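You operate a simulated robot arm through the tools that you are given. There is no shell and no other tool. Be economical: measure what you need, move in short steps, check, and stop when the job is done.

Carry out the task below with a simulated robot arm. There is one attempt and no reset: what you move stays moved.

Task
Wipe up the tea stain, fill the green glass and stand it on the white saucer.
Fine: water to about the line; cloth and jug go back; the other glass stays empty. Set down upright: steel jug, what you pick out. What is to be rubbed or washed off counts as gone when no trace of it is left.
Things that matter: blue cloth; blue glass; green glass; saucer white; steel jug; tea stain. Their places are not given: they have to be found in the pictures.

It is judged by the outcome, as a careful person would: the job done as asked, and still so three seconds after it is handed in. It fails if anything else is knocked over, pushed out of place, dropped, spilled or broken. Flat cloth is picked up by pressing the open fingertips on it (5 to 10 N) and closing them slowly along it; thin cloth reads only 2 to 8 mm in the jaws.

Robot
A 6-joint arm with a two-finger parallel gripper, fixed in place. Base frame: the origin is at the foot of the arm, x ahead of it, y to its left, z up; the work surface is at about z = 0. Lengths are in mm, angles in degrees, forces in N, time in s.
With the tool pointing down near the work surface it reaches from about 140 to 580 mm from the base axis. Its first joint turns from -66.0 to 66.0 degrees. Payload 2.1 kg.
The tool frame sits at the grasp point between the pads (the TCP): z along the fingers, y along the line on which they close. The tips reach 30 mm beyond it. Largest opening 94 mm; finger width 28, thickness 10; the body of the gripper, 50 by 96 mm, starts 55 mm behind the TCP.
Orientation is that of the tool frame in the base frame, as a unit quaternion [x, y, z, w]. With the fingers straight down and closing along the base's y, the tool's x points along the base's -x, its y along +y and its z along -z.

Tools
- The arm moves only by the tool drive_tool. Its argument "targets" is a list of rows, each an object (a shift or turn left out is 0, a gripper value left out holds the last) with "translation": the shift along the base's x, y, z in cm, a list of three; "delta_rot": the turn, a rotation vector about the base's x, y, z in degrees, a list of three. In form: [{"translation": [x, y, z], "delta_rot": [ax, ay, az]}, ...]. A call has 1 to 12 rows; each row is the pose to reach, as a shift and turn from the pose commanded when the call began. "gripper" is the opening, from 0 (shut) to 1 (fully open), set as the call begins (left out, the last holds). Each row takes 0.2 s and may step no farther than 50 mm and 8.6 degrees from the row before; otherwise, or with a gripper value out of range, the whole call is refused. Where a pose cannot be reached the arm comes as near as it can. A force on the tool above 40 N (or 10 N above the force at the start of the call, whichever is more), or a blocked arm, ends the call early, and 0.2 s more pass. The fingers move at their own pace (about 72 mm/s each) and stop on an object; they squeeze with about 20 N. The grip force told is the motor's: it shows also when the fingers shut on nothing. Time passes only in rows, and 0.2 s behind the last, so rows that repeat a pose let the fingers close. It gives the time, the measured TCP pose, the force on the tool (base axes), the opening and the grip force at its end, in the units of the frame above (readings bear some noise), with the torque about the TCP (base axes, N m) and any sound that the robot's microphone picked up, and new pictures: "pictures" is both (left out), scene, wrist or none.
- Cameras (640 x 400 px; columns grow to the right, rows downward): "scene" is fixed at [38.5, -358.7, 498]; the picture's right is [0.90, -0.44, 0.00], its down [-0.20, -0.41, -0.89] and it looks along [0.39, 0.80, -0.45] (base axes); focal length 223 px, centre (320, 200). "wrist" rides on the gripper at [76, 14, -102] in the tool frame; the picture's right is [-0.18, 0.98, 0.00], its down [-0.75, -0.14, -0.64] and it looks along [-0.63, -0.12, 0.77] (tool axes); focal length 243 px, centre (320, 200).
- point_at(camera, pixels): for up to 12 pixels [column, row] of the newest picture of that camera ("zoom" is the newest enlarged one), the place [x, y, z] in the base frame of the surface seen there, good to about 2 mm. No time passes.
- zoom(camera, box): a new picture of the part [left, top, right, bottom] of that camera's present view, enlarged. No time passes.
- hand_in(): hands the job in; it is judged then, once.

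Work in short steps. Measure before you move; look again where a grasp or a placing could have gone wrong, and mend it. You have 80 turns and 200 pictures in all, those below and enlarged ones among them. Open the gripper and draw the arm clear of the work before you hand the job in, unless the task says otherwise; then end with one line.

The tools are called as a command line: name --argument value ..., lists and objects as JSON in quotes. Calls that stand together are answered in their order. drive_tool: Moves the arm, as the interface text tells. Its arguments: {"type":"object","properties":{"targets":{"type":"array","items":{"type":"object","properties":{"translation":{"type":"array","items":{"type":"number"}},"delta_rot":{"type":"array","items":{"type":"number"}}}}},"gripper":{"type":"number"},"pictures":{"type":"string","enum":["both","scene","wrist","none"]}},"required":["targets"]} The other tools are called the same way: point_at (camera, pixels) gives the place of the surface under pixels of a picture; zoom (camera, box) takes an enlarged picture of a part of a camera's view; hand_in () hands the job in.

At the start:

```text
time_s: 0.0
tcp_pos: [273.1, 30.3, 381.5]
orientation: [0.0, 1.0, 0.0, 0.0]
wrist_force: [0.8, -0.4, -0.5]
torque: [0.0, 0.02, 0.03]
opening: 93.9
grip_force: 0.1
```

scene: 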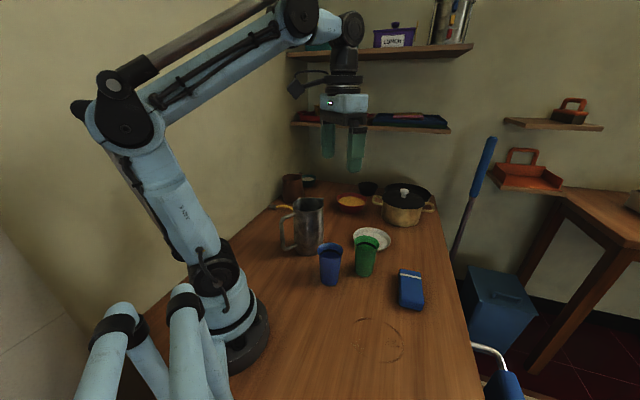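
wrist: 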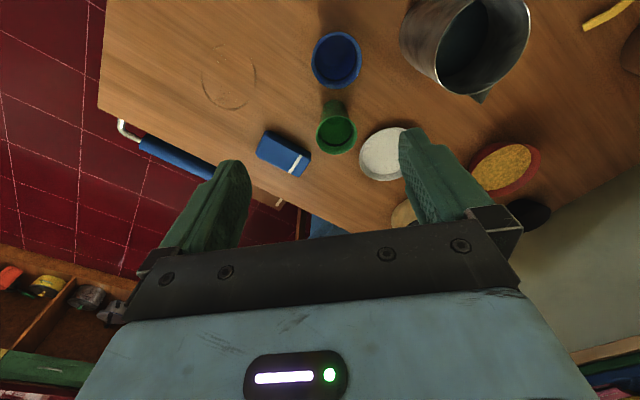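

The scene shows the jug (308,225), blue glass (330,265), green glass (367,255), saucer (372,240), blue cloth (410,290), and a ring stain at (378,340). I zoom in on these and measure.

zoom --camera "scene" --box '[260, 170, 460, 295]'

zoom --camera "scene" --box '[320, 260, 480, 380]'

point_at --camera "scene" --pixels '[[400, 270], [421, 273], [402, 303], [424, 304], [411, 288], [351, 340], [403, 345], [375, 319], [385, 362], [355, 232], [389, 243], [372, 231]]'

point_at --camera "wrist" --pixels '[[228, 46], [230, 108], [203, 76], [255, 80], [313, 60], [360, 60], [336, 36], [336, 132], [335, 60], [380, 155], [284, 153], [318, 128]]'

```text
3.20 times, centred on (360, 232) of scene
```

zoom: 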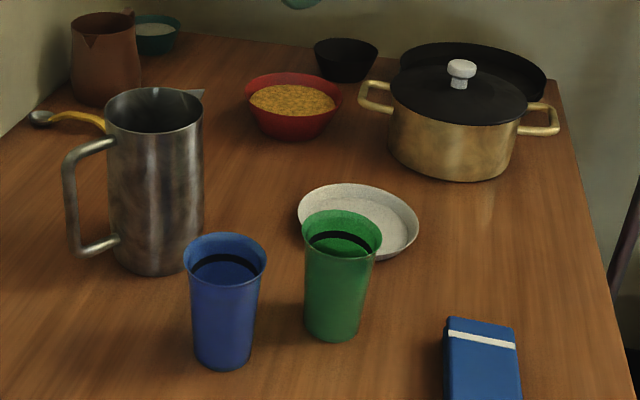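

```text
3.33 times, centred on (400, 320) of scene
```

zoom: 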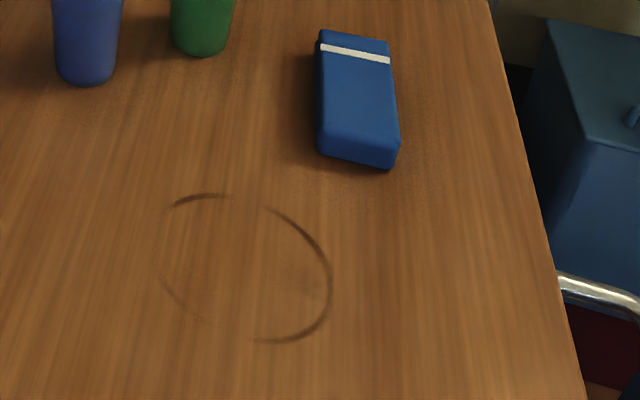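

```text
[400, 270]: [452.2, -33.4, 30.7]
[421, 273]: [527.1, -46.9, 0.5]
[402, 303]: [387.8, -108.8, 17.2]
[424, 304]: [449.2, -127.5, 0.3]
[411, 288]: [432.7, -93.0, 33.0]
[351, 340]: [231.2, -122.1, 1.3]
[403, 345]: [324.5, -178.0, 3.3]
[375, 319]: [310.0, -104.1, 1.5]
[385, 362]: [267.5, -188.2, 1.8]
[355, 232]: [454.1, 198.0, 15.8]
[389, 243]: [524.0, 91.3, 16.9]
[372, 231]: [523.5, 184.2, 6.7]
```

```text
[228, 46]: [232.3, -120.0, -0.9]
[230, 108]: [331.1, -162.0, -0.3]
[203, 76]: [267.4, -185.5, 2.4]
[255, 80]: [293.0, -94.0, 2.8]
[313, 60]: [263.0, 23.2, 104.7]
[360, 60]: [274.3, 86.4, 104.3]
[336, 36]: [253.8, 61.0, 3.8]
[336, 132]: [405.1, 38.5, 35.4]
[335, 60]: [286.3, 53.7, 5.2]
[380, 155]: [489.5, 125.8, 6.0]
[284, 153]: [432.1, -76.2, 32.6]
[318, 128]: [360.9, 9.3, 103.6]
```

The cloth is a folded block about 33 mm high, and the stain is a ring centred near (282,-142). I'll look closer at the cloth, glasses and jug from the wrist.

zoom --camera "wrist" --box '[180, 20, 420, 190]'

point_at --camera "wrist" --pixels '[[267, 133], [309, 155], [258, 152], [298, 175], [283, 153], [300, 162]]'

point_at --camera "scene" --pixels '[[400, 272], [419, 276], [402, 299], [422, 301], [294, 202], [322, 202], [308, 198], [280, 235], [283, 248], [308, 254], [296, 240], [322, 240]]'

point_at --camera "scene" --pixels '[[355, 241], [379, 242], [367, 236], [366, 249], [360, 273], [371, 274], [319, 248], [342, 250], [331, 243], [330, 255], [322, 280], [338, 280]]'

```text
2.35 times, centred on (300, 105) of wrist
```

zoom: 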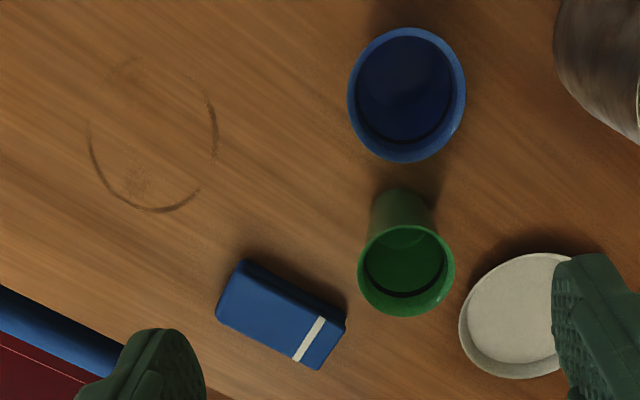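

```text
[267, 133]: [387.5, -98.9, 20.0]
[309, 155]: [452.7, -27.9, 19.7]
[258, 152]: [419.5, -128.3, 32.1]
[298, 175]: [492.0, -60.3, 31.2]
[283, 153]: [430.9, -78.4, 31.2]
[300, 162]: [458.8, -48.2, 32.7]
```

```text
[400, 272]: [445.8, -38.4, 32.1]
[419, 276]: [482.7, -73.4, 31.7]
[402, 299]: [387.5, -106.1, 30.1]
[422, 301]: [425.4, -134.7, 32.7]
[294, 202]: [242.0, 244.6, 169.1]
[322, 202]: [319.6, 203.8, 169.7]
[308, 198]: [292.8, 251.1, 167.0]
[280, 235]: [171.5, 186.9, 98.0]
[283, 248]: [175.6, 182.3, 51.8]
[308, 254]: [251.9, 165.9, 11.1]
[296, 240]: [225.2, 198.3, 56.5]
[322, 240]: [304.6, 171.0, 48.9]
```

```text
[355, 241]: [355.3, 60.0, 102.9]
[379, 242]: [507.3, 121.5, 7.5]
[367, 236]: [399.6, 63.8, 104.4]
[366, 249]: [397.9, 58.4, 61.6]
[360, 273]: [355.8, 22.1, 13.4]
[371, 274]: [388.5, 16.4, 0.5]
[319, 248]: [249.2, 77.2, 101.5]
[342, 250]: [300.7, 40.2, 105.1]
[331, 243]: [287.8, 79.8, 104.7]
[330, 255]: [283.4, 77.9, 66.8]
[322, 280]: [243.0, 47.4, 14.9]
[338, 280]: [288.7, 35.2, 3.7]
```

The cloth's top corners put its centre at (436,-84), about 95 × 50 × 33 mm, with its short axis at about -38°. I turn +51° and go above it.

drive_tool --gripper 1 --targets '[{"translation": [2, -1.5, -2.5], "delta_rot": [0, 0, 6.5]}, {"translation": [4, -3, -5], "delta_rot": [0, 0, 13]}, {"translation": [6, -4.5, -8], "delta_rot": [0, 0, 19.5]}, {"translation": [8.2, -6, -11], "delta_rot": [0, 0, 26]}, {"translation": [10.5, -7.5, -14], "delta_rot": [0, 0, 32.5]}, {"translation": [12.5, -9, -17], "delta_rot": [0, 0, 39]}, {"translation": [14.5, -10.5, -20], "delta_rot": [0, 0, 45.5]}, {"translation": [16.3, -11.4, -23], "delta_rot": [0, 0, 52]}, {"translation": [16.3, -11.4, -25], "delta_rot": [0, 0, 52]}, {"translation": [16.3, -11.4, -25], "delta_rot": [0, 0, 52]}]'

```text
time_s: 2.2
tcp_pos: [439.5, -85.5, 128.3]
orientation: [-0.439, 0.898, 0.001, 0.0]
wrist_force: [-0.9, 0.2, -0.2]
torque: [-0.03, 0.02, -0.01]
opening: 94.2
grip_force: 0.1
```

scene: 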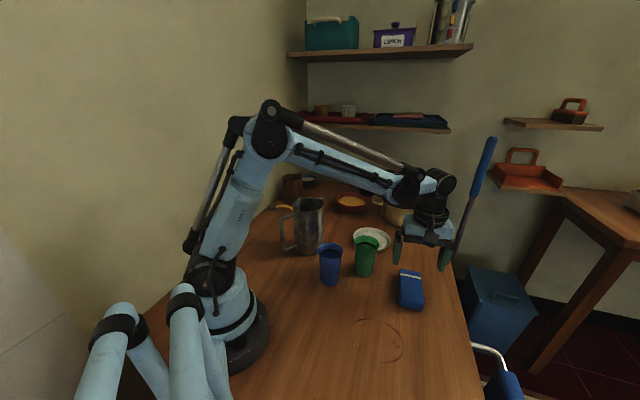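
wrist: 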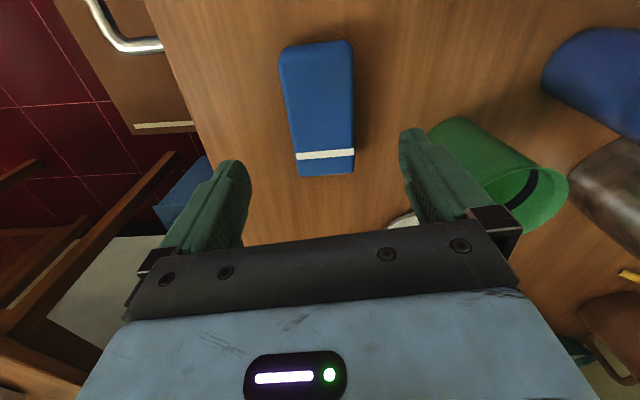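

The cloth is squarely between the fingers in the wrist view; I check its edges precisely.

point_at --camera "wrist" --pixels '[[283, 60], [351, 55], [299, 172], [353, 170], [290, 110], [352, 110], [320, 45], [325, 173]]'

```text
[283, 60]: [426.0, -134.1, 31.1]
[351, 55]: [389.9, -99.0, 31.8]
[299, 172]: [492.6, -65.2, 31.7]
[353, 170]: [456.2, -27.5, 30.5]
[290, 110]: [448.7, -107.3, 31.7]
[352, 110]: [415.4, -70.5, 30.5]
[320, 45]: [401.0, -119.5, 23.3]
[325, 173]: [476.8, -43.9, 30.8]
```

Centre is (441,-82), short axis about 135°. I correct by -7° and descend to TCP z≈42.

drive_tool --gripper 1 --pictures "none" --targets '[{"translation": [0.15, 0.35, -2], "delta_rot": [0, 0, -7]}, {"translation": [0.15, 0.35, -5], "delta_rot": [0, 0, -7]}, {"translation": [0.15, 0.35, -7.5], "delta_rot": [0, 0, -7]}, {"translation": [0.15, 0.35, -8.7], "delta_rot": [0, 0, -7]}, {"translation": [0.15, 0.35, -8.7], "delta_rot": [0, 0, -7]}]'

drive_tool --gripper 0 --targets '[{}, {}, {}, {}, {}]'

```text
time_s: 3.4
tcp_pos: [440.9, -81.0, 42.8]
orientation: [-0.383, 0.924, 0.0, -0.001]
wrist_force: [0.0, -0.3, 0.1]
torque: [0.0, 0.02, -0.01]
opening: 94.4
grip_force: 0.0
```

```text
time_s: 4.6
tcp_pos: [440.7, -80.9, 43.4]
orientation: [-0.382, 0.924, -0.001, 0.0]
wrist_force: [0.2, -1.0, 0.4]
torque: [-0.01, 0.01, -0.01]
opening: 57.9
grip_force: 20.0
```

scene: 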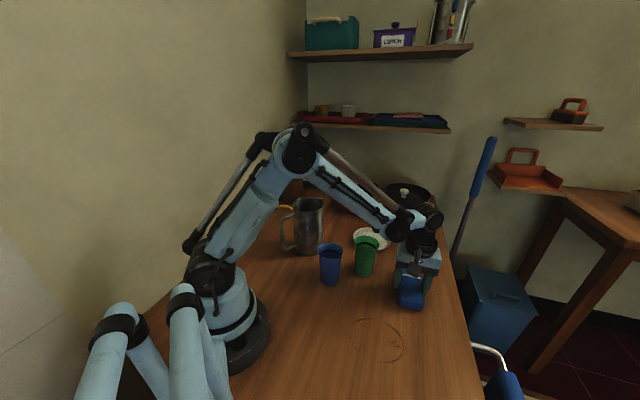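
wrist: 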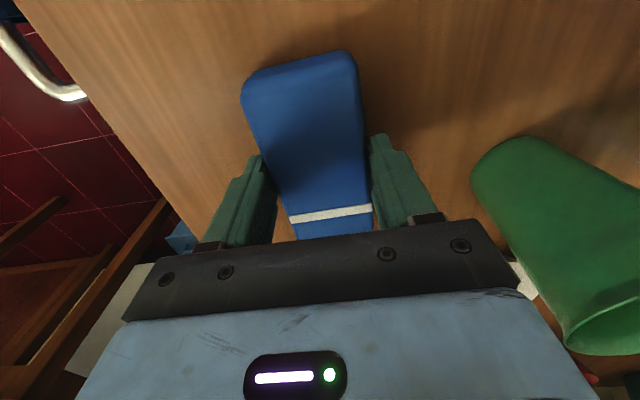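

Gripped at 58 mm. I lift and carry it to the start of the wipe, near (299,-195).

drive_tool --pictures "both" --targets '[{"translation": [0, 0, 3]}, {"translation": [-3.5, -2.8, 4]}, {"translation": [-7, -5.6, 4]}, {"translation": [-10.6, -8.5, 4]}, {"translation": [-14.2, -11.4, 4]}, {"translation": [-14.2, -11.4, 1.5]}, {"translation": [-14.2, -11.4, 1.5]}]'

```text
time_s: 6.2
tcp_pos: [298.3, -195.1, 56.2]
orientation: [-0.383, 0.924, 0.0, 0.0]
wrist_force: [1.0, 0.2, -0.2]
torque: [0.01, -0.03, 0.04]
opening: 57.5
grip_force: 19.8
```

scene: 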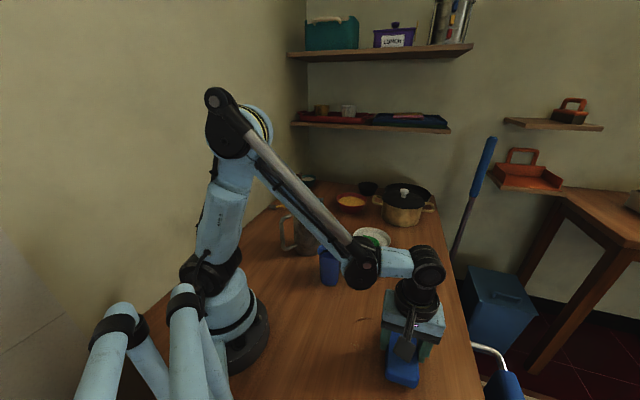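
wrist: 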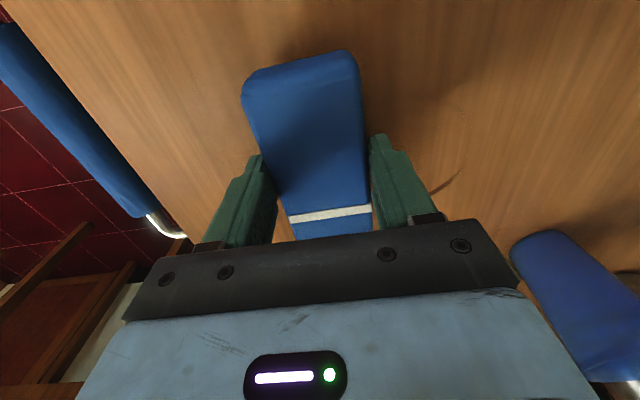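

The pad is held firm. I lower it to the table and check the force.

drive_tool --pictures "none" --targets '[{"translation": [0, 0, -0.8]}, {"translation": [0, 0, -1.2]}, {"translation": [0, 0, -1.5]}, {"translation": [0, 0, -1.7]}, {"translation": [0, 0, -1.7]}]'

```text
time_s: 7.4
tcp_pos: [298.8, -194.5, 40.8]
orientation: [-0.383, 0.924, -0.001, 0.0]
wrist_force: [-2.5, -0.9, 26.1]
torque: [-0.04, 0.09, 0.24]
opening: 57.4
grip_force: 20.2
```

Force is 26 N; I ease off half a millimetre and sweep the first two passes.

drive_tool --pictures "none" --targets '[{"translation": [-1.4, 1.4, 0.06]}, {"translation": [-2.8, 2.8, 0.06]}, {"translation": [-4.2, 4.2, 0.06]}, {"translation": [-5.6, 5.6, 0.06]}, {"translation": [-7.0, 7.0, 0.06]}, {"translation": [-5.3, 8.7, 0.06]}, {"translation": [-3.5, 10.5, 0.06]}, {"translation": [-2.1, 9.1, 0.06]}, {"translation": [-0.7, 7.7, 0.06]}, {"translation": [0.7, 6.3, 0.06]}, {"translation": [2.1, 4.9, 0.06]}, {"translation": [3.5, 3.5, 0.06]}]'

```text
time_s: 10.0
tcp_pos: [331.5, -159.3, 40.7]
orientation: [-0.383, 0.924, 0.001, -0.001]
wrist_force: [-6.3, 6.3, 16.6]
torque: [0.03, 0.13, -0.02]
opening: 57.0
grip_force: 19.8
```

Good contact (17 N) throughout. One middle pass there and back, then I lift and look.

drive_tool --pictures "none" --targets '[{"translation": [-1.8, -1.8, 0]}, {"translation": [-3.2, -0.4, 0]}, {"translation": [-4.6, 1.0, 0]}, {"translation": [-6.0, 2.4, 0]}, {"translation": [-7.4, 3.8, 0]}, {"translation": [-8.8, 5.2, 0]}, {"translation": [-7.4, 3.8, 0]}, {"translation": [-6.0, 2.4, 0]}, {"translation": [-4.6, 1.0, 0]}, {"translation": [-3.2, -0.4, 0]}, {"translation": [-1.8, -1.8, 0]}]'

drive_tool --targets '[{"translation": [0, 0, 3]}, {"translation": [4, 2, 6]}, {"translation": [8, 4, 9]}, {"translation": [10, 7, 10]}, {"translation": [10, 7, 10]}]'

zoom --camera "scene" --box '[320, 280, 480, 380]'

```text
time_s: 12.4
tcp_pos: [314.1, -177.4, 43.0]
orientation: [-0.383, 0.924, -0.001, 0.0]
wrist_force: [0.5, 0.6, -1.1]
torque: [0.0, -0.02, 0.01]
opening: 57.2
grip_force: 19.7
```

```text
refused: row 2 steps farther than a row can; nothing moved
```

```text
4.00 times, centred on (400, 330) of scene
```

zoom: 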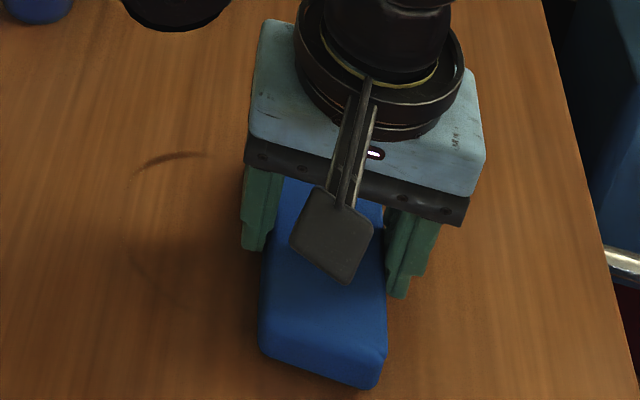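

The force fell to zero on that pass (z read 43), and an arc remains at zoom (170,158). I lift clear to view all that remains.

drive_tool --targets '[{"translation": [0, 0, 4]}, {"translation": [3, 1.5, 7]}, {"translation": [6, 3, 9]}, {"translation": [9, 5, 10]}, {"translation": [10, 7, 10]}, {"translation": [10, 7, 10]}]'

zoom --camera "scene" --box '[320, 280, 480, 380]'

```text
time_s: 13.8
tcp_pos: [415.0, -106.7, 141.8]
orientation: [-0.382, 0.924, -0.001, -0.001]
wrist_force: [0.0, 0.4, -0.8]
torque: [-0.01, -0.02, -0.02]
opening: 57.2
grip_force: 20.1
```

scene: 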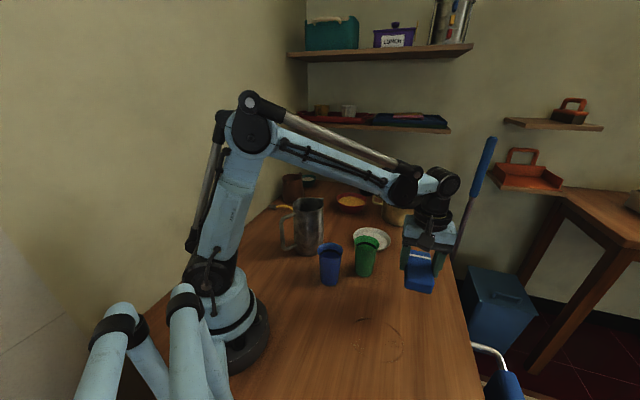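
wrist: 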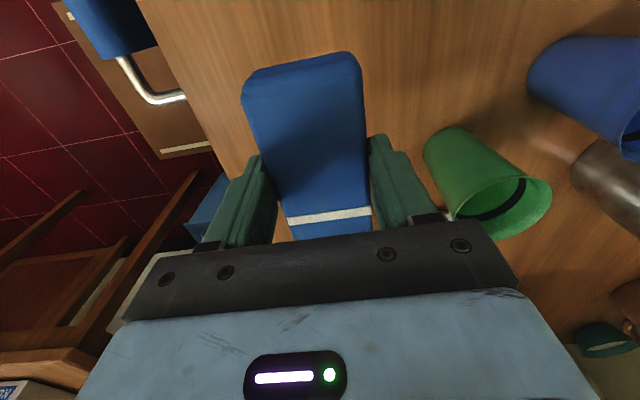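

```text
4.00 times, centred on (400, 330) of scene
```

zoom: 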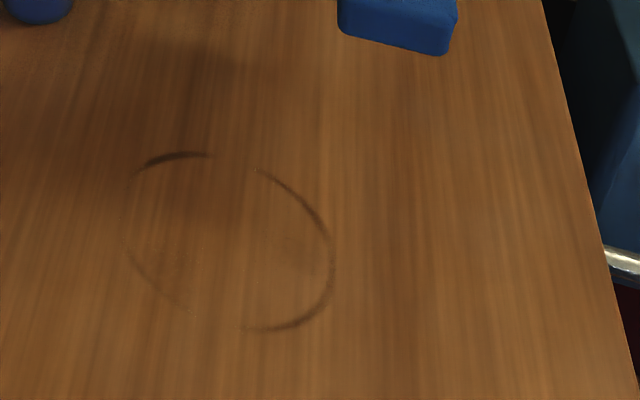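

The ring has only faded. I measure what remains before rubbing again with force checks.

point_at --camera "zoom" --pixels '[[135, 170], [210, 153], [255, 170], [332, 250], [245, 330], [125, 245], [188, 308], [290, 240], [165, 255], [310, 315]]'

drive_tool --pictures "none" --targets '[{"translation": [-3, -2, -2]}, {"translation": [-6, -4, -4]}, {"translation": [-8, -6, -6.5]}, {"translation": [-9, -6.7, -9]}, {"translation": [-9, -6.7, -10]}, {"translation": [-9, -6.7, -10]}]'

```text
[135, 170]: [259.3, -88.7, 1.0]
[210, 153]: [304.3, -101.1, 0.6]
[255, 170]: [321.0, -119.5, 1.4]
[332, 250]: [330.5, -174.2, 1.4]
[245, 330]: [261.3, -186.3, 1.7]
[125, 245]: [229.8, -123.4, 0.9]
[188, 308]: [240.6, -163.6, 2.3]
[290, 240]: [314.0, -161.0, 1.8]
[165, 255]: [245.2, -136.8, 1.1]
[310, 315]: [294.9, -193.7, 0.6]
```

```text
time_s: 15.2
tcp_pos: [324.6, -173.1, 41.3]
orientation: [-0.383, 0.924, 0.0, 0.0]
wrist_force: [-0.4, -0.6, -0.1]
torque: [0.03, 0.0, 0.04]
opening: 57.3
grip_force: 20.0
```

Ring still centred about (281,-140). No contact yet at z 41.3, so the pad has ridden up a little; I press down gently.

drive_tool --pictures "none" --targets '[{"translation": [0, 0, -0.1]}, {"translation": [0, 0, -0.2]}, {"translation": [0, 0, -0.2]}]'

```text
time_s: 16.0
tcp_pos: [322.5, -174.7, 39.9]
orientation: [-0.382, 0.924, 0.0, 0.001]
wrist_force: [-3.4, 7.3, 26.2]
torque: [0.24, 0.14, -0.04]
opening: 57.3
grip_force: 19.9
```

Contact at 26 N. I ease by 0.3 mm and rub three lanes.

drive_tool --pictures "none" --targets '[{"translation": [-2.5, 2.5, 0.03]}, {"translation": [-5, 5, 0.03]}, {"translation": [-7.5, 7.5, 0.03]}, {"translation": [-9.3, 5.7, 0.03]}, {"translation": [-6.8, 3.2, 0.03]}, {"translation": [-4.3, 0.7, 0.03]}]'

drive_tool --pictures "none" --targets '[{"translation": [2.5, -2.5, 0]}, {"translation": [5.7, 0.7, 0]}, {"translation": [3.2, 3.2, 0]}, {"translation": [0.7, 5.7, 0]}, {"translation": [-1.8, 8.2, 0]}, {"translation": [-1.8, 8.2, 0]}]'

zoom --camera "scene" --box '[320, 280, 480, 380]'

```text
time_s: 17.4
tcp_pos: [280.2, -167.4, 40.5]
orientation: [-0.383, 0.924, -0.001, 0.001]
wrist_force: [0.4, 1.0, -0.6]
torque: [0.02, 0.02, -0.02]
opening: 57.1
grip_force: 20.2
```

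```text
time_s: 18.8
tcp_pos: [264.6, -84.3, 39.8]
orientation: [-0.383, 0.924, 0.0, 0.0]
wrist_force: [0.2, -1.3, -1.0]
torque: [0.03, -0.01, 0.02]
opening: 57.2
grip_force: 20.2
```

```text
4.00 times, centred on (400, 330) of scene
```

zoom: 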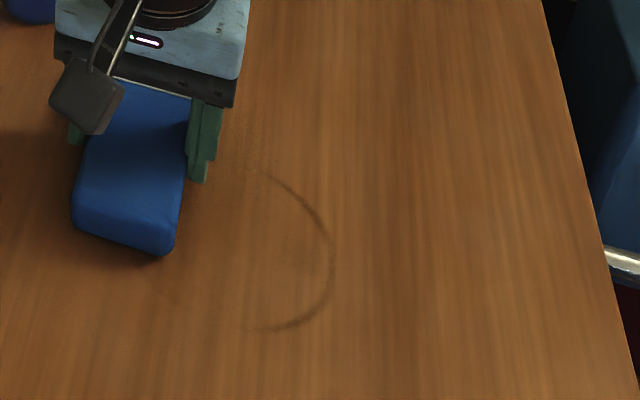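

The stain fades but contact is lost over each lane as the pad eases up in the jaws. I press again and rub with a slowly falling height.

drive_tool --pictures "none" --targets '[{"translation": [0, 0, -0.1]}, {"translation": [1.7, -1.7, -0.15]}, {"translation": [3.4, -3.4, -0.17]}, {"translation": [5.1, -5.1, -0.19]}, {"translation": [6.8, -6.8, -0.21]}, {"translation": [7.5, -7.5, -0.23]}]'

```text
time_s: 20.2
tcp_pos: [336.8, -159.5, 37.5]
orientation: [-0.382, 0.924, 0.0, 0.0]
wrist_force: [-5.7, 7.5, 17.1]
torque: [0.17, 0.25, -0.07]
opening: 57.2
grip_force: 19.8
```

17 N now. I rub back and forth over the remaining right arc (321,-120)–(330,-174)–(261,-186).

drive_tool --pictures "none" --targets '[{"translation": [-1.5, 1.5, -0.01]}, {"translation": [-3, 3, -0.02]}, {"translation": [-4.8, 1.2, -0.03]}, {"translation": [-3.3, -0.3, -0.04]}, {"translation": [-1.8, -1.8, -0.04]}, {"translation": [-3.6, -3.6, -0.04]}, {"translation": [-5.1, -2.1, -0.05]}, {"translation": [-6.6, -0.6, -0.06]}]'

drive_tool --pictures "none" --targets '[{"translation": [1.5, -1.5, -0.05]}, {"translation": [3, -3, -0.06]}, {"translation": [4.8, -1.2, -0.07]}, {"translation": [6.6, 0.6, -0.08]}, {"translation": [5.1, 2.1, -0.08]}, {"translation": [3.6, 3.6, -0.09]}, {"translation": [2.1, 5.1, -0.1]}, {"translation": [0.6, 6.6, -0.12]}]'

zoom --camera "scene" --box '[320, 280, 480, 380]'

```text
time_s: 22.0
tcp_pos: [272.2, -165.7, 38.3]
orientation: [-0.383, 0.924, 0.0, 0.0]
wrist_force: [-0.6, 0.7, -1.0]
torque: [-0.01, -0.01, 0.0]
opening: 57.0
grip_force: 20.4
```

```text
time_s: 23.7
tcp_pos: [287.8, -109.4, 37.7]
orientation: [-0.383, 0.924, -0.002, 0.0]
wrist_force: [-1.8, 1.5, 19.0]
torque: [0.2, 0.12, 0.01]
opening: 57.4
grip_force: 19.8
stopped in row 8: the force on the tool passed its limit at 46 N (the readings are from after the stop); the commanded pose is now the measured one
```

```text
4.00 times, centred on (400, 330) of scene
```

zoom: 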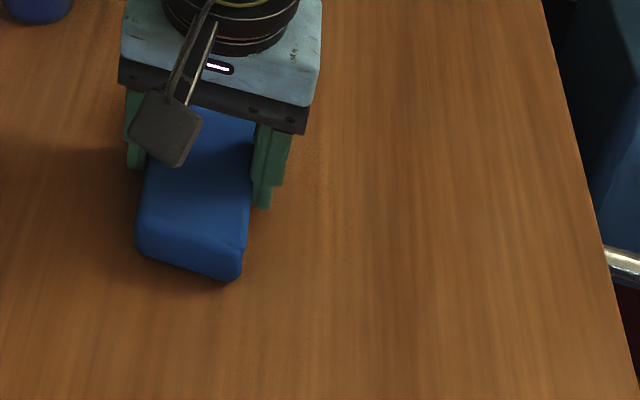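

The right half looks clean now. With contact 19 N, I rub the left part the same way, then lift to look.

drive_tool --pictures "none" --targets '[{"translation": [-1.5, 1.5, 0]}, {"translation": [-3, 3, 0]}, {"translation": [-4.6, 1.4, -0.01]}, {"translation": [-6.2, -0.2, -0.02]}, {"translation": [-4.8, -1.6, -0.03]}, {"translation": [-3.4, -3, -0.04]}, {"translation": [-4.8, -1.6, -0.05]}, {"translation": [-6.2, -0.2, -0.06]}, {"translation": [-4.6, 1.4, -0.07]}, {"translation": [-3, 3, -0.08]}]'

drive_tool --targets '[{"translation": [0, 0, 4]}, {"translation": [3.5, -1.5, 7]}, {"translation": [7, -3, 9]}, {"translation": [11, -3, 10]}, {"translation": [15, -2, 10]}, {"translation": [18, -1, 10]}, {"translation": [18, -1, 10]}]'

zoom --camera "scene" --box '[320, 280, 480, 380]'

```text
time_s: 24.8
tcp_pos: [228.8, -109.4, 37.4]
orientation: [-0.383, 0.924, -0.001, 0.003]
wrist_force: [0.3, 1.5, 19.8]
torque: [-0.07, 0.27, -0.01]
opening: 57.4
grip_force: 20.2
stopped in row 5: the force on the tool passed its limit at 50 N (the readings are from after the stop); the commanded pose is now the measured one
```

```text
time_s: 26.4
tcp_pos: [408.2, -117.3, 135.5]
orientation: [-0.383, 0.924, 0.0, 0.003]
wrist_force: [0.2, -1.0, -1.1]
torque: [0.03, -0.02, -0.02]
opening: 57.4
grip_force: 19.9
```

scene: 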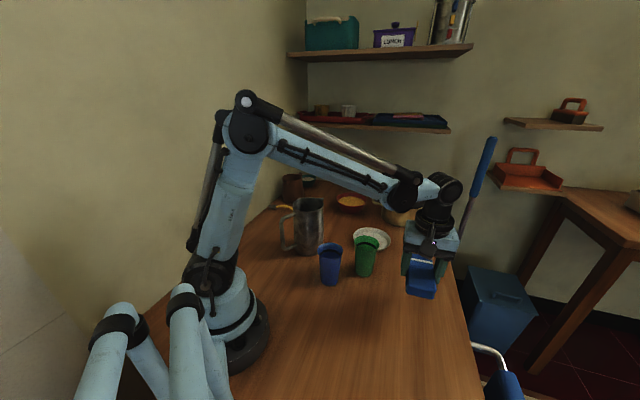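
wrist: 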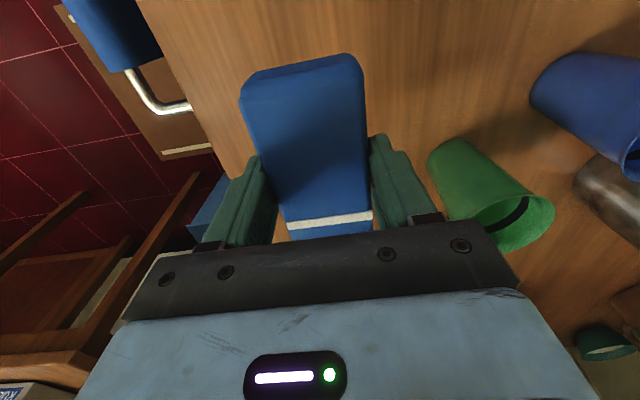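

```text
4.00 times, centred on (400, 330) of scene
```

zoom: 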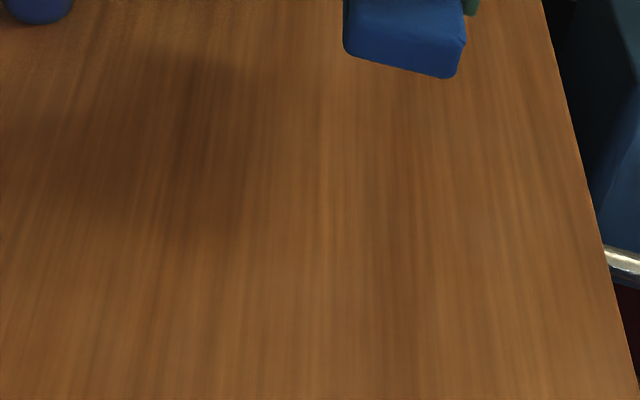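

It looks clean; I zoom in closer on the ring area to be sure.

zoom --camera "scene" --box '[345, 310, 410, 370]'

point_at --camera "wrist" --pixels '[[245, 95], [355, 70], [288, 233], [371, 225]]'

```text
6.67 times, centred on (378, 340) of scene
```

zoom: 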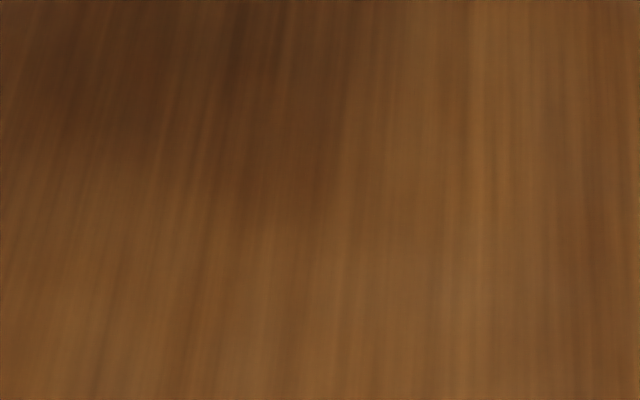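

```text
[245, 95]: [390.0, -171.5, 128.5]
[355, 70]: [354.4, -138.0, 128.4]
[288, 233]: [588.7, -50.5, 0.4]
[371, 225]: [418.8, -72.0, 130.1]
```

The stain is gone. I put the cloth back, allowing ~3 mm for slip along its length: target TCP (443.5,-78.5).

drive_tool --pictures "none" --targets '[{"translation": [1.8, 2, -2]}, {"translation": [3.5, 3.9, -5]}, {"translation": [3.5, 3.9, -8]}, {"translation": [3.5, 3.9, -9]}, {"translation": [3.5, 3.9, -9.5]}, {"translation": [3.5, 3.9, -9.5]}]'

```text
time_s: 27.8
tcp_pos: [443.3, -82.5, 41.5]
orientation: [-0.383, 0.924, 0.0, 0.004]
wrist_force: [-0.2, 0.0, -0.5]
torque: [-0.02, -0.01, -0.01]
opening: 57.4
grip_force: 19.8
```

Still slightly above the table; I lower until contact and correct y by 3 mm.

drive_tool --pictures "none" --targets '[{"translation": [0, 0.3, -0.1]}, {"translation": [0, 0.3, -0.25]}, {"translation": [0, 0.3, -0.25]}]'

```text
time_s: 28.6
tcp_pos: [444.0, -76.9, 38.7]
orientation: [-0.383, 0.924, -0.001, 0.004]
wrist_force: [0.7, -0.3, -1.3]
torque: [-0.03, -0.03, 0.02]
opening: 57.4
grip_force: 19.5
```

drive_tool --pictures "none" --targets '[{"translation": [0, -0.1, -0.1]}, {"translation": [0, -0.1, -0.15]}, {"translation": [0, -0.1, -0.15]}]'

```text
time_s: 29.4
tcp_pos: [443.4, -77.8, 37.5]
orientation: [-0.383, 0.924, 0.001, 0.004]
wrist_force: [-0.5, -0.3, -0.9]
torque: [-0.02, 0.03, -0.01]
opening: 57.3
grip_force: 19.9
```

No force yet at 37.5; I go another 1.5 mm down.

drive_tool --pictures "none" --targets '[{"translation": [0, 0, -0.08]}, {"translation": [0, 0, -0.15]}, {"translation": [0, 0, -0.15]}]'

```text
time_s: 30.3
tcp_pos: [443.9, -76.5, 37.4]
orientation: [-0.383, 0.924, -0.001, 0.003]
wrist_force: [-0.8, -0.8, 9.3]
torque: [0.14, 0.09, 0.01]
opening: 57.2
grip_force: 20.0
stopped in row 3: the force on the tool passed its limit at 41 N (the readings are from after the stop); the commanded pose is now the measured one
```

Contact. I open, then rise straight up and look.

drive_tool --gripper 1 --pictures "none" --targets '[{}, {}, {}, {}]'

drive_tool --targets '[{"translation": [0, 0, 4]}, {"translation": [0, 0, 8.5]}, {"translation": [0, 0, 13]}, {"translation": [-3, 0, 16]}, {"translation": [-3, 0, 16]}]'

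zoom --camera "scene" --box '[320, 250, 480, 370]'

```text
time_s: 31.3
tcp_pos: [443.2, -77.6, 35.8]
orientation: [-0.383, 0.924, -0.001, 0.004]
wrist_force: [0.0, -0.2, -0.2]
torque: [-0.02, -0.01, 0.01]
opening: 93.9
grip_force: 0.0
```

```text
time_s: 32.5
tcp_pos: [412.7, -78.6, 197.7]
orientation: [-0.383, 0.924, -0.001, 0.003]
wrist_force: [0.3, 0.7, -0.1]
torque: [0.05, 0.04, -0.02]
opening: 93.8
grip_force: 0.0
```

scene: 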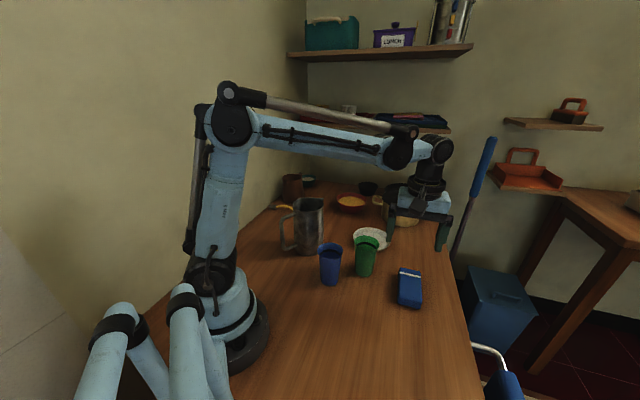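
wrist: 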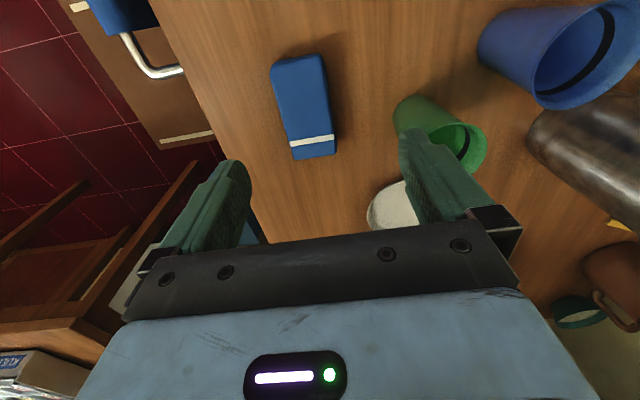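

```text
3.33 times, centred on (400, 310) of scene
```

zoom: 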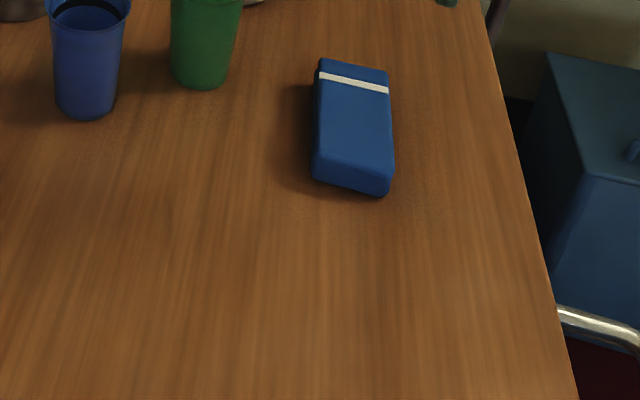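

The stain is gone and the cloth is back in place. Next I rise, turn back, and move to view the jug from above.

drive_tool --pictures "none" --targets '[{"translation": [-1, 2, 4], "delta_rot": [0, 0, -5]}, {"translation": [-2, 4, 8], "delta_rot": [0, 0, -10]}, {"translation": [-3, 7, 11.5], "delta_rot": [0, 0, -15]}, {"translation": [-5, 11, 13], "delta_rot": [0, 0, -20]}, {"translation": [-7, 15, 14], "delta_rot": [0, 0, -25]}, {"translation": [-9, 19, 14], "delta_rot": [0, 0, -30]}, {"translation": [-12, 22.5, 14], "delta_rot": [0, 0, -35]}, {"translation": [-15, 25.5, 14], "delta_rot": [0, 0, -40]}, {"translation": [-18, 28, 14], "delta_rot": [0, 0, -45]}, {"translation": [-20, 30, 14], "delta_rot": [0, 0, -45]}]'

drive_tool --targets '[{}]'

zoom --camera "scene" --box '[260, 170, 420, 290]'

```text
time_s: 34.7
tcp_pos: [212.8, 221.1, 337.7]
orientation: [0.0, 1.0, -0.003, 0.003]
wrist_force: [-0.8, -0.1, 0.2]
torque: [0.01, -0.01, -0.02]
opening: 93.8
grip_force: 0.0
```

```text
time_s: 35.1
tcp_pos: [213.4, 221.8, 337.1]
orientation: [0.0, 1.0, -0.001, 0.002]
wrist_force: [0.2, 0.1, 0.1]
torque: [0.02, 0.0, -0.05]
opening: 93.9
grip_force: 0.1
```

scene: 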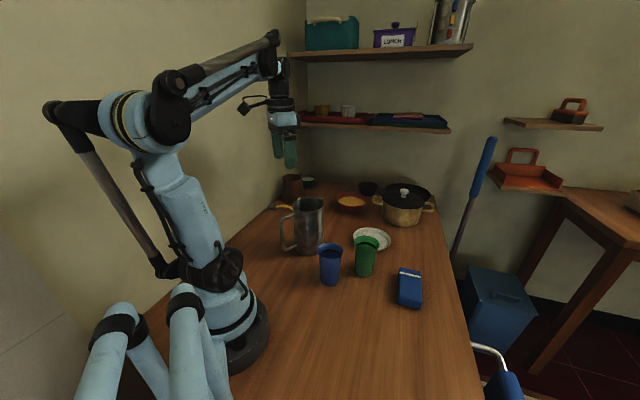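
wrist: 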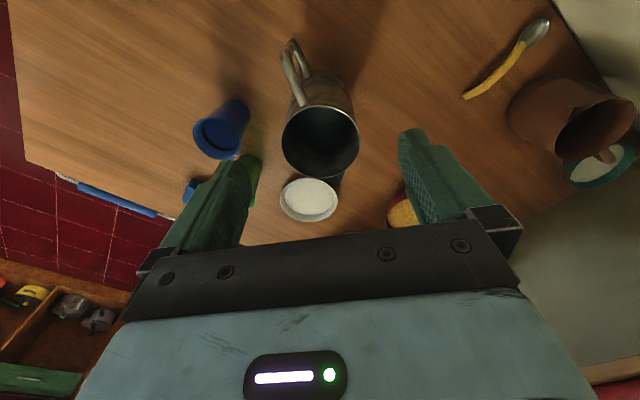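

```text
3.33 times, centred on (340, 230) of scene
```

zoom: 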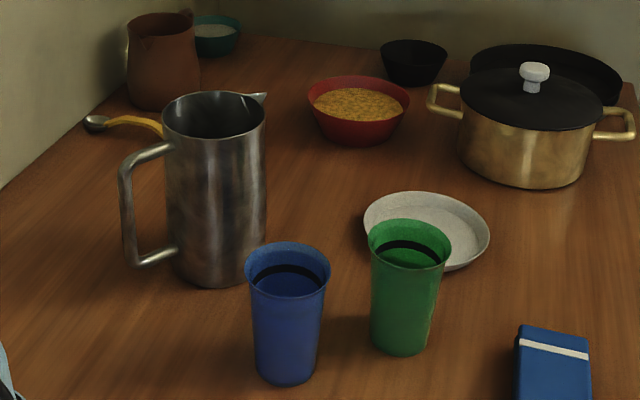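

The jug's handle points toward -x and its small spout to +x. I measure rim, handle and spout in detail.

zoom --camera "wrist" --box '[250, 20, 390, 230]'

point_at --camera "wrist" --pixels '[[283, 135], [357, 135], [320, 106], [320, 175], [290, 42], [302, 103], [293, 75], [335, 178], [285, 60], [320, 140], [342, 88], [290, 105]]'

point_at --camera "scene" --pixels '[[294, 203], [322, 204], [308, 197], [307, 210], [325, 199], [323, 198], [300, 207], [291, 222], [293, 215], [296, 216], [320, 215], [301, 246]]'

```text
1.90 times, centred on (320, 125) of wrist
```

zoom: 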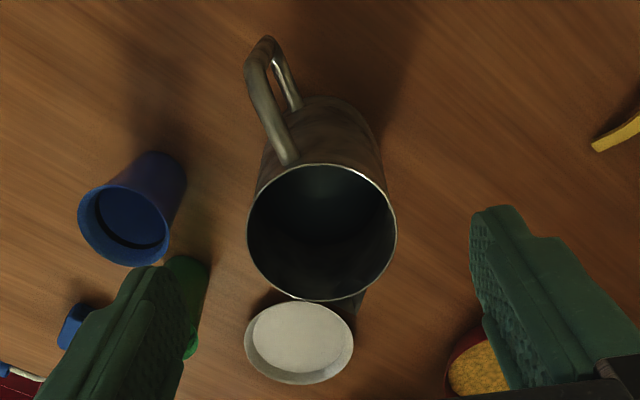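

```text
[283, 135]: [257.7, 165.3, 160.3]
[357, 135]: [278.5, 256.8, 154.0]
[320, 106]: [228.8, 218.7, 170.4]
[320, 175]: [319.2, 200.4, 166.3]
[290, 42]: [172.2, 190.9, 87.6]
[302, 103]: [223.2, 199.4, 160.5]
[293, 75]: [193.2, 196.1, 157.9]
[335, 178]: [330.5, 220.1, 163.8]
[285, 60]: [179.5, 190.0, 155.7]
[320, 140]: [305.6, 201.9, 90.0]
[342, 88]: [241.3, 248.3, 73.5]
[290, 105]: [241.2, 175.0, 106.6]
```

```text
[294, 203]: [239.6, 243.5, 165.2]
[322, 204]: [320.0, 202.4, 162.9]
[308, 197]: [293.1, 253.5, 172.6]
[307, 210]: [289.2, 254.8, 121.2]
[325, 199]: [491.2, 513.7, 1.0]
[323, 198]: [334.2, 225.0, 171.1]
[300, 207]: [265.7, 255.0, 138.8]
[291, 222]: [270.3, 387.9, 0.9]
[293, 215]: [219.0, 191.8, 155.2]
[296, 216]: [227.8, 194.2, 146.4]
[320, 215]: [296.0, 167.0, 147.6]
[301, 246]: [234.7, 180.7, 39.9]
```

The jug is about 94 mm across, so it must be taken by the handle. I'll put the empty green glass on the saucer first and fill it there; I move toward it to measure glass and saucer.

drive_tool --pictures "none" --targets '[{"translation": [2.5, -3.5, 0]}, {"translation": [5, -7, 0]}, {"translation": [7, -11, 0]}, {"translation": [9, -15, -1]}, {"translation": [11, -18, -3]}, {"translation": [13, -18.5, -6]}, {"translation": [15, -18.5, -9]}, {"translation": [15, -18.5, -9]}]'

drive_tool --targets '[{}]'

zoom --camera "wrist" --box '[200, 0, 520, 240]'

```text
time_s: 36.9
tcp_pos: [362.5, 36.6, 244.2]
orientation: [0.0, 1.0, -0.002, 0.002]
wrist_force: [-0.4, 0.0, 0.8]
torque: [0.01, 0.0, 0.01]
opening: 93.7
grip_force: 0.1
```

```text
time_s: 37.3
tcp_pos: [362.3, 36.7, 244.6]
orientation: [-0.001, 1.0, -0.002, 0.003]
wrist_force: [-0.2, -0.6, -0.3]
torque: [-0.02, 0.03, -0.01]
opening: 94.0
grip_force: 0.0
```

scene: 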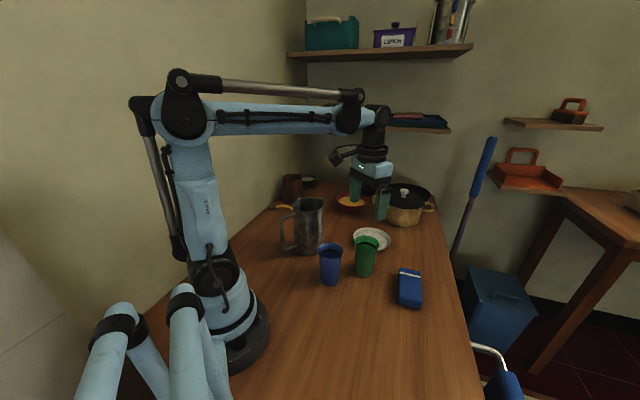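
wrist: 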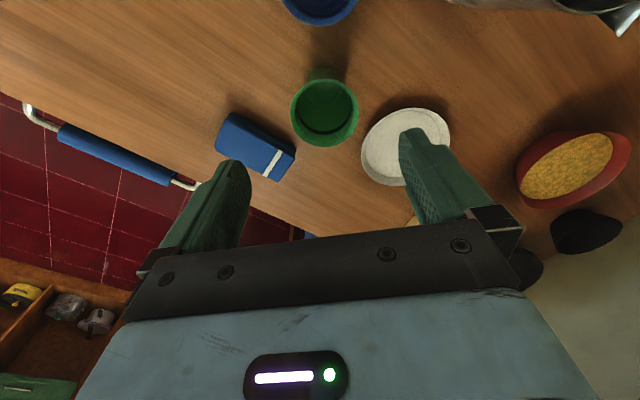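

```text
1.67 times, centred on (360, 120) of wrist
```

zoom: 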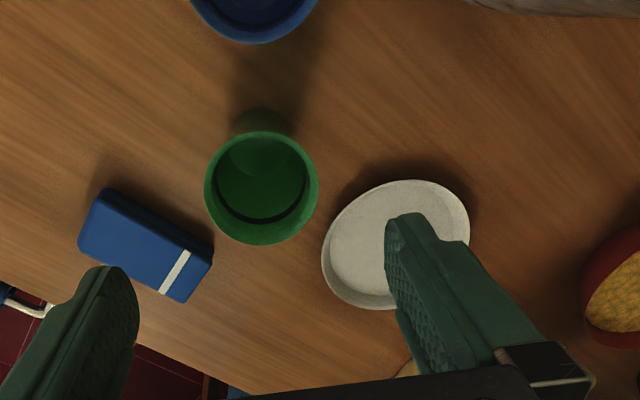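

point_at --camera "wrist" --pixels '[[292, 112], [357, 112], [325, 80], [324, 145], [320, 71], [325, 115], [362, 153], [449, 128], [405, 109], [376, 115], [388, 150], [384, 185]]'

point_at --camera "scene" --pixels '[[353, 237], [390, 240], [372, 228], [384, 250], [372, 234], [380, 240], [386, 232], [360, 230], [355, 241], [367, 236], [378, 243], [365, 276]]'

```text
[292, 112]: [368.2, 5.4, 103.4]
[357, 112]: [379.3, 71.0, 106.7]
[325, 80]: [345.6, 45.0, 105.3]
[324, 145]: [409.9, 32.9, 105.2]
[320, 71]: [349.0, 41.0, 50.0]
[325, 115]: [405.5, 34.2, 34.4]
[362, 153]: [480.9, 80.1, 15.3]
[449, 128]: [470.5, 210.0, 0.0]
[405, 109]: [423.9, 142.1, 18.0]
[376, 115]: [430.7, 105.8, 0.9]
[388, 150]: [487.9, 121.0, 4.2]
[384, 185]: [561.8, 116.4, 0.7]
```

```text
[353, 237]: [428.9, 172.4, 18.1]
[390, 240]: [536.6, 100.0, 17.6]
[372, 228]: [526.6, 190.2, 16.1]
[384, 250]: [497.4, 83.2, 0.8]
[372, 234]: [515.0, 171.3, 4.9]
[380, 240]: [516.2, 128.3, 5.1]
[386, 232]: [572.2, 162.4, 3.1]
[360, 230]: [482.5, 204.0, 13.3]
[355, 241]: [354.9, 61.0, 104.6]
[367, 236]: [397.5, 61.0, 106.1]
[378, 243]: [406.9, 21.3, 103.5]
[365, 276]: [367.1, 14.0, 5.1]
```

Green glass axis is (378,38.5), rim radius 33, height 105. The saucer's centre is (486,142), floor z≈5. I descend over the glass and close along y.

drive_tool --pictures "none" --targets '[{"translation": [1.6, 0.2, -3]}, {"translation": [1.6, 0.2, -7]}, {"translation": [1.6, 0.2, -11]}, {"translation": [1.6, 0.2, -15]}, {"translation": [1.6, 0.2, -17.9]}, {"translation": [1.6, 0.2, -17.9]}]'

drive_tool --gripper 0.3 --targets '[{}, {}, {}, {}]'

```text
time_s: 38.7
tcp_pos: [378.4, 39.1, 68.0]
orientation: [0.0, 1.0, -0.002, 0.003]
wrist_force: [-0.2, 0.1, 0.5]
torque: [0.02, 0.01, 0.0]
opening: 93.7
grip_force: 0.0
```

```text
time_s: 39.7
tcp_pos: [379.2, 38.8, 67.6]
orientation: [0.0, 1.0, -0.002, 0.003]
wrist_force: [-0.5, -0.5, 0.0]
torque: [-0.02, 0.03, 0.0]
opening: 75.3
grip_force: 20.2
```

scene: 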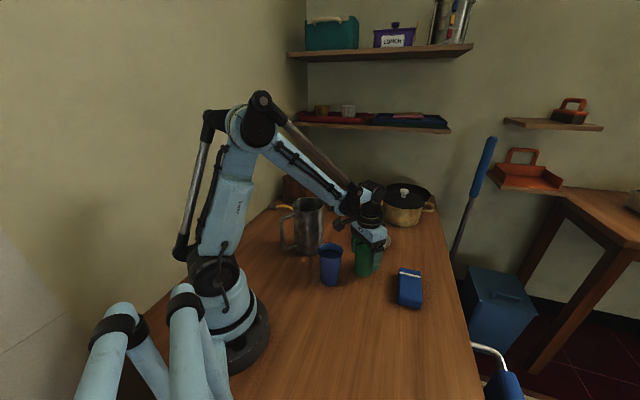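
wrist: 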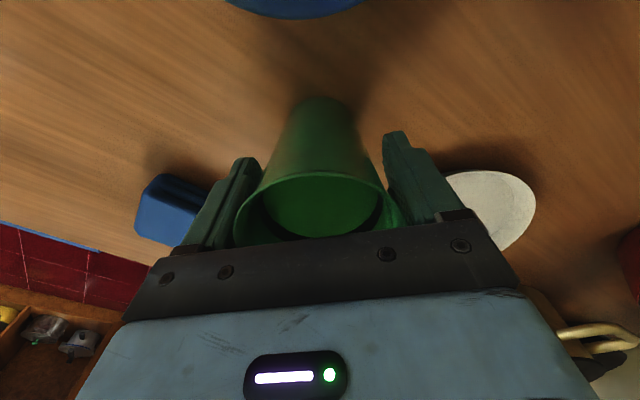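

Gripped (rim between the pads). I lift 5 cm and look.

drive_tool --targets '[{"translation": [0, 0, 1]}, {"translation": [0, 0, 3]}, {"translation": [0, 0, 5]}, {"translation": [0, 0, 5]}]'

```text
time_s: 40.7
tcp_pos: [378.9, 39.4, 117.1]
orientation: [0.0, 1.0, -0.001, 0.002]
wrist_force: [1.1, 0.9, -2.0]
torque: [0.0, -0.02, -0.01]
opening: 74.9
grip_force: 20.1
```

scene: 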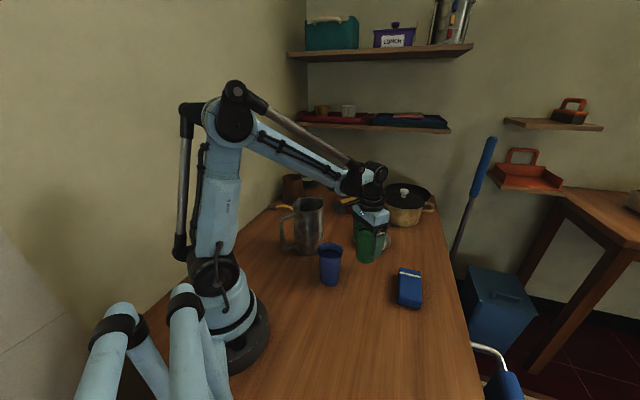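
wrist: 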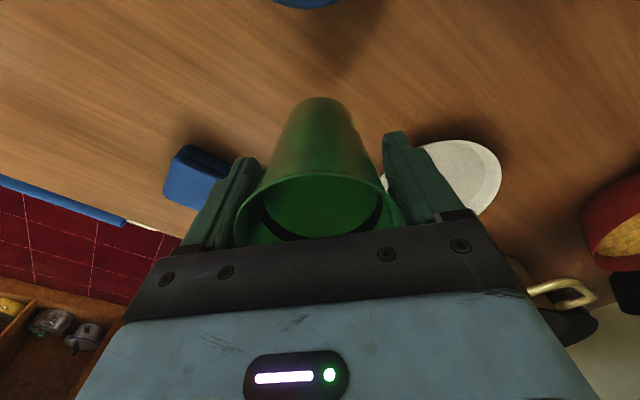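

Lifted upright. I carry it over the saucer (+107,+103 mm) and start lowering.

drive_tool --targets '[{"translation": [2.7, 2.6, 0]}, {"translation": [5.4, 5.2, 0]}, {"translation": [8.1, 7.8, 0]}, {"translation": [10.7, 10.3, 0]}, {"translation": [10.7, 10.3, -2]}, {"translation": [10.7, 10.3, -3.5]}, {"translation": [10.7, 10.3, -3.5]}]'

zoom --camera "scene" --box '[330, 200, 430, 270]'

```text
time_s: 42.3
tcp_pos: [486.7, 142.4, 81.7]
orientation: [0.0, 1.0, -0.001, 0.002]
wrist_force: [-1.1, -0.1, -0.8]
torque: [-0.01, 0.01, 0.0]
opening: 74.7
grip_force: 20.0
```

scene: 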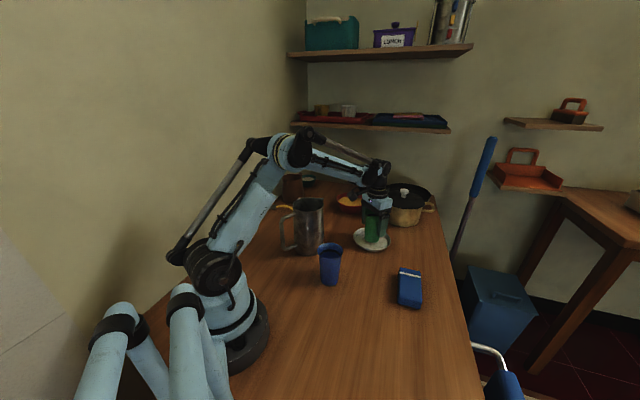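
wrist: 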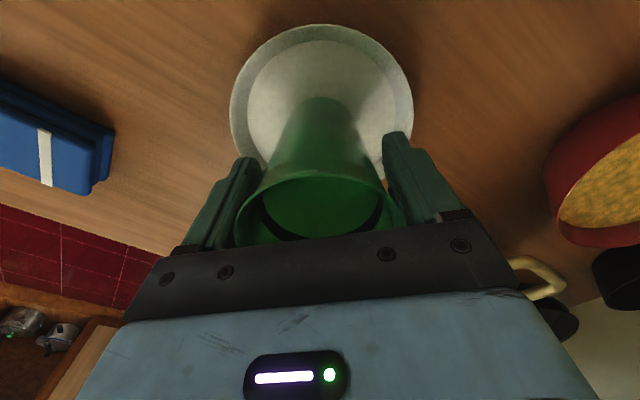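

```text
5.71 times, centred on (380, 235) of scene
```

zoom: 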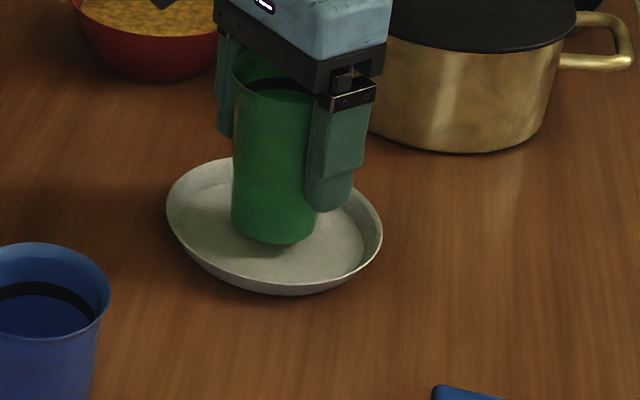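

Well centred. I lower about 8 mm, watching the force.

drive_tool --pictures "none" --targets '[{"translation": [0, 0, -0.4]}, {"translation": [0, 0, -0.7]}, {"translation": [0, 0, -0.85]}, {"translation": [0, 0, -0.85]}]'

```text
time_s: 43.3
tcp_pos: [486.3, 142.4, 74.4]
orientation: [0.0, 1.0, -0.001, 0.003]
wrist_force: [-0.5, -0.2, -1.0]
torque: [-0.03, -0.01, 0.0]
opening: 74.6
grip_force: 19.8
```

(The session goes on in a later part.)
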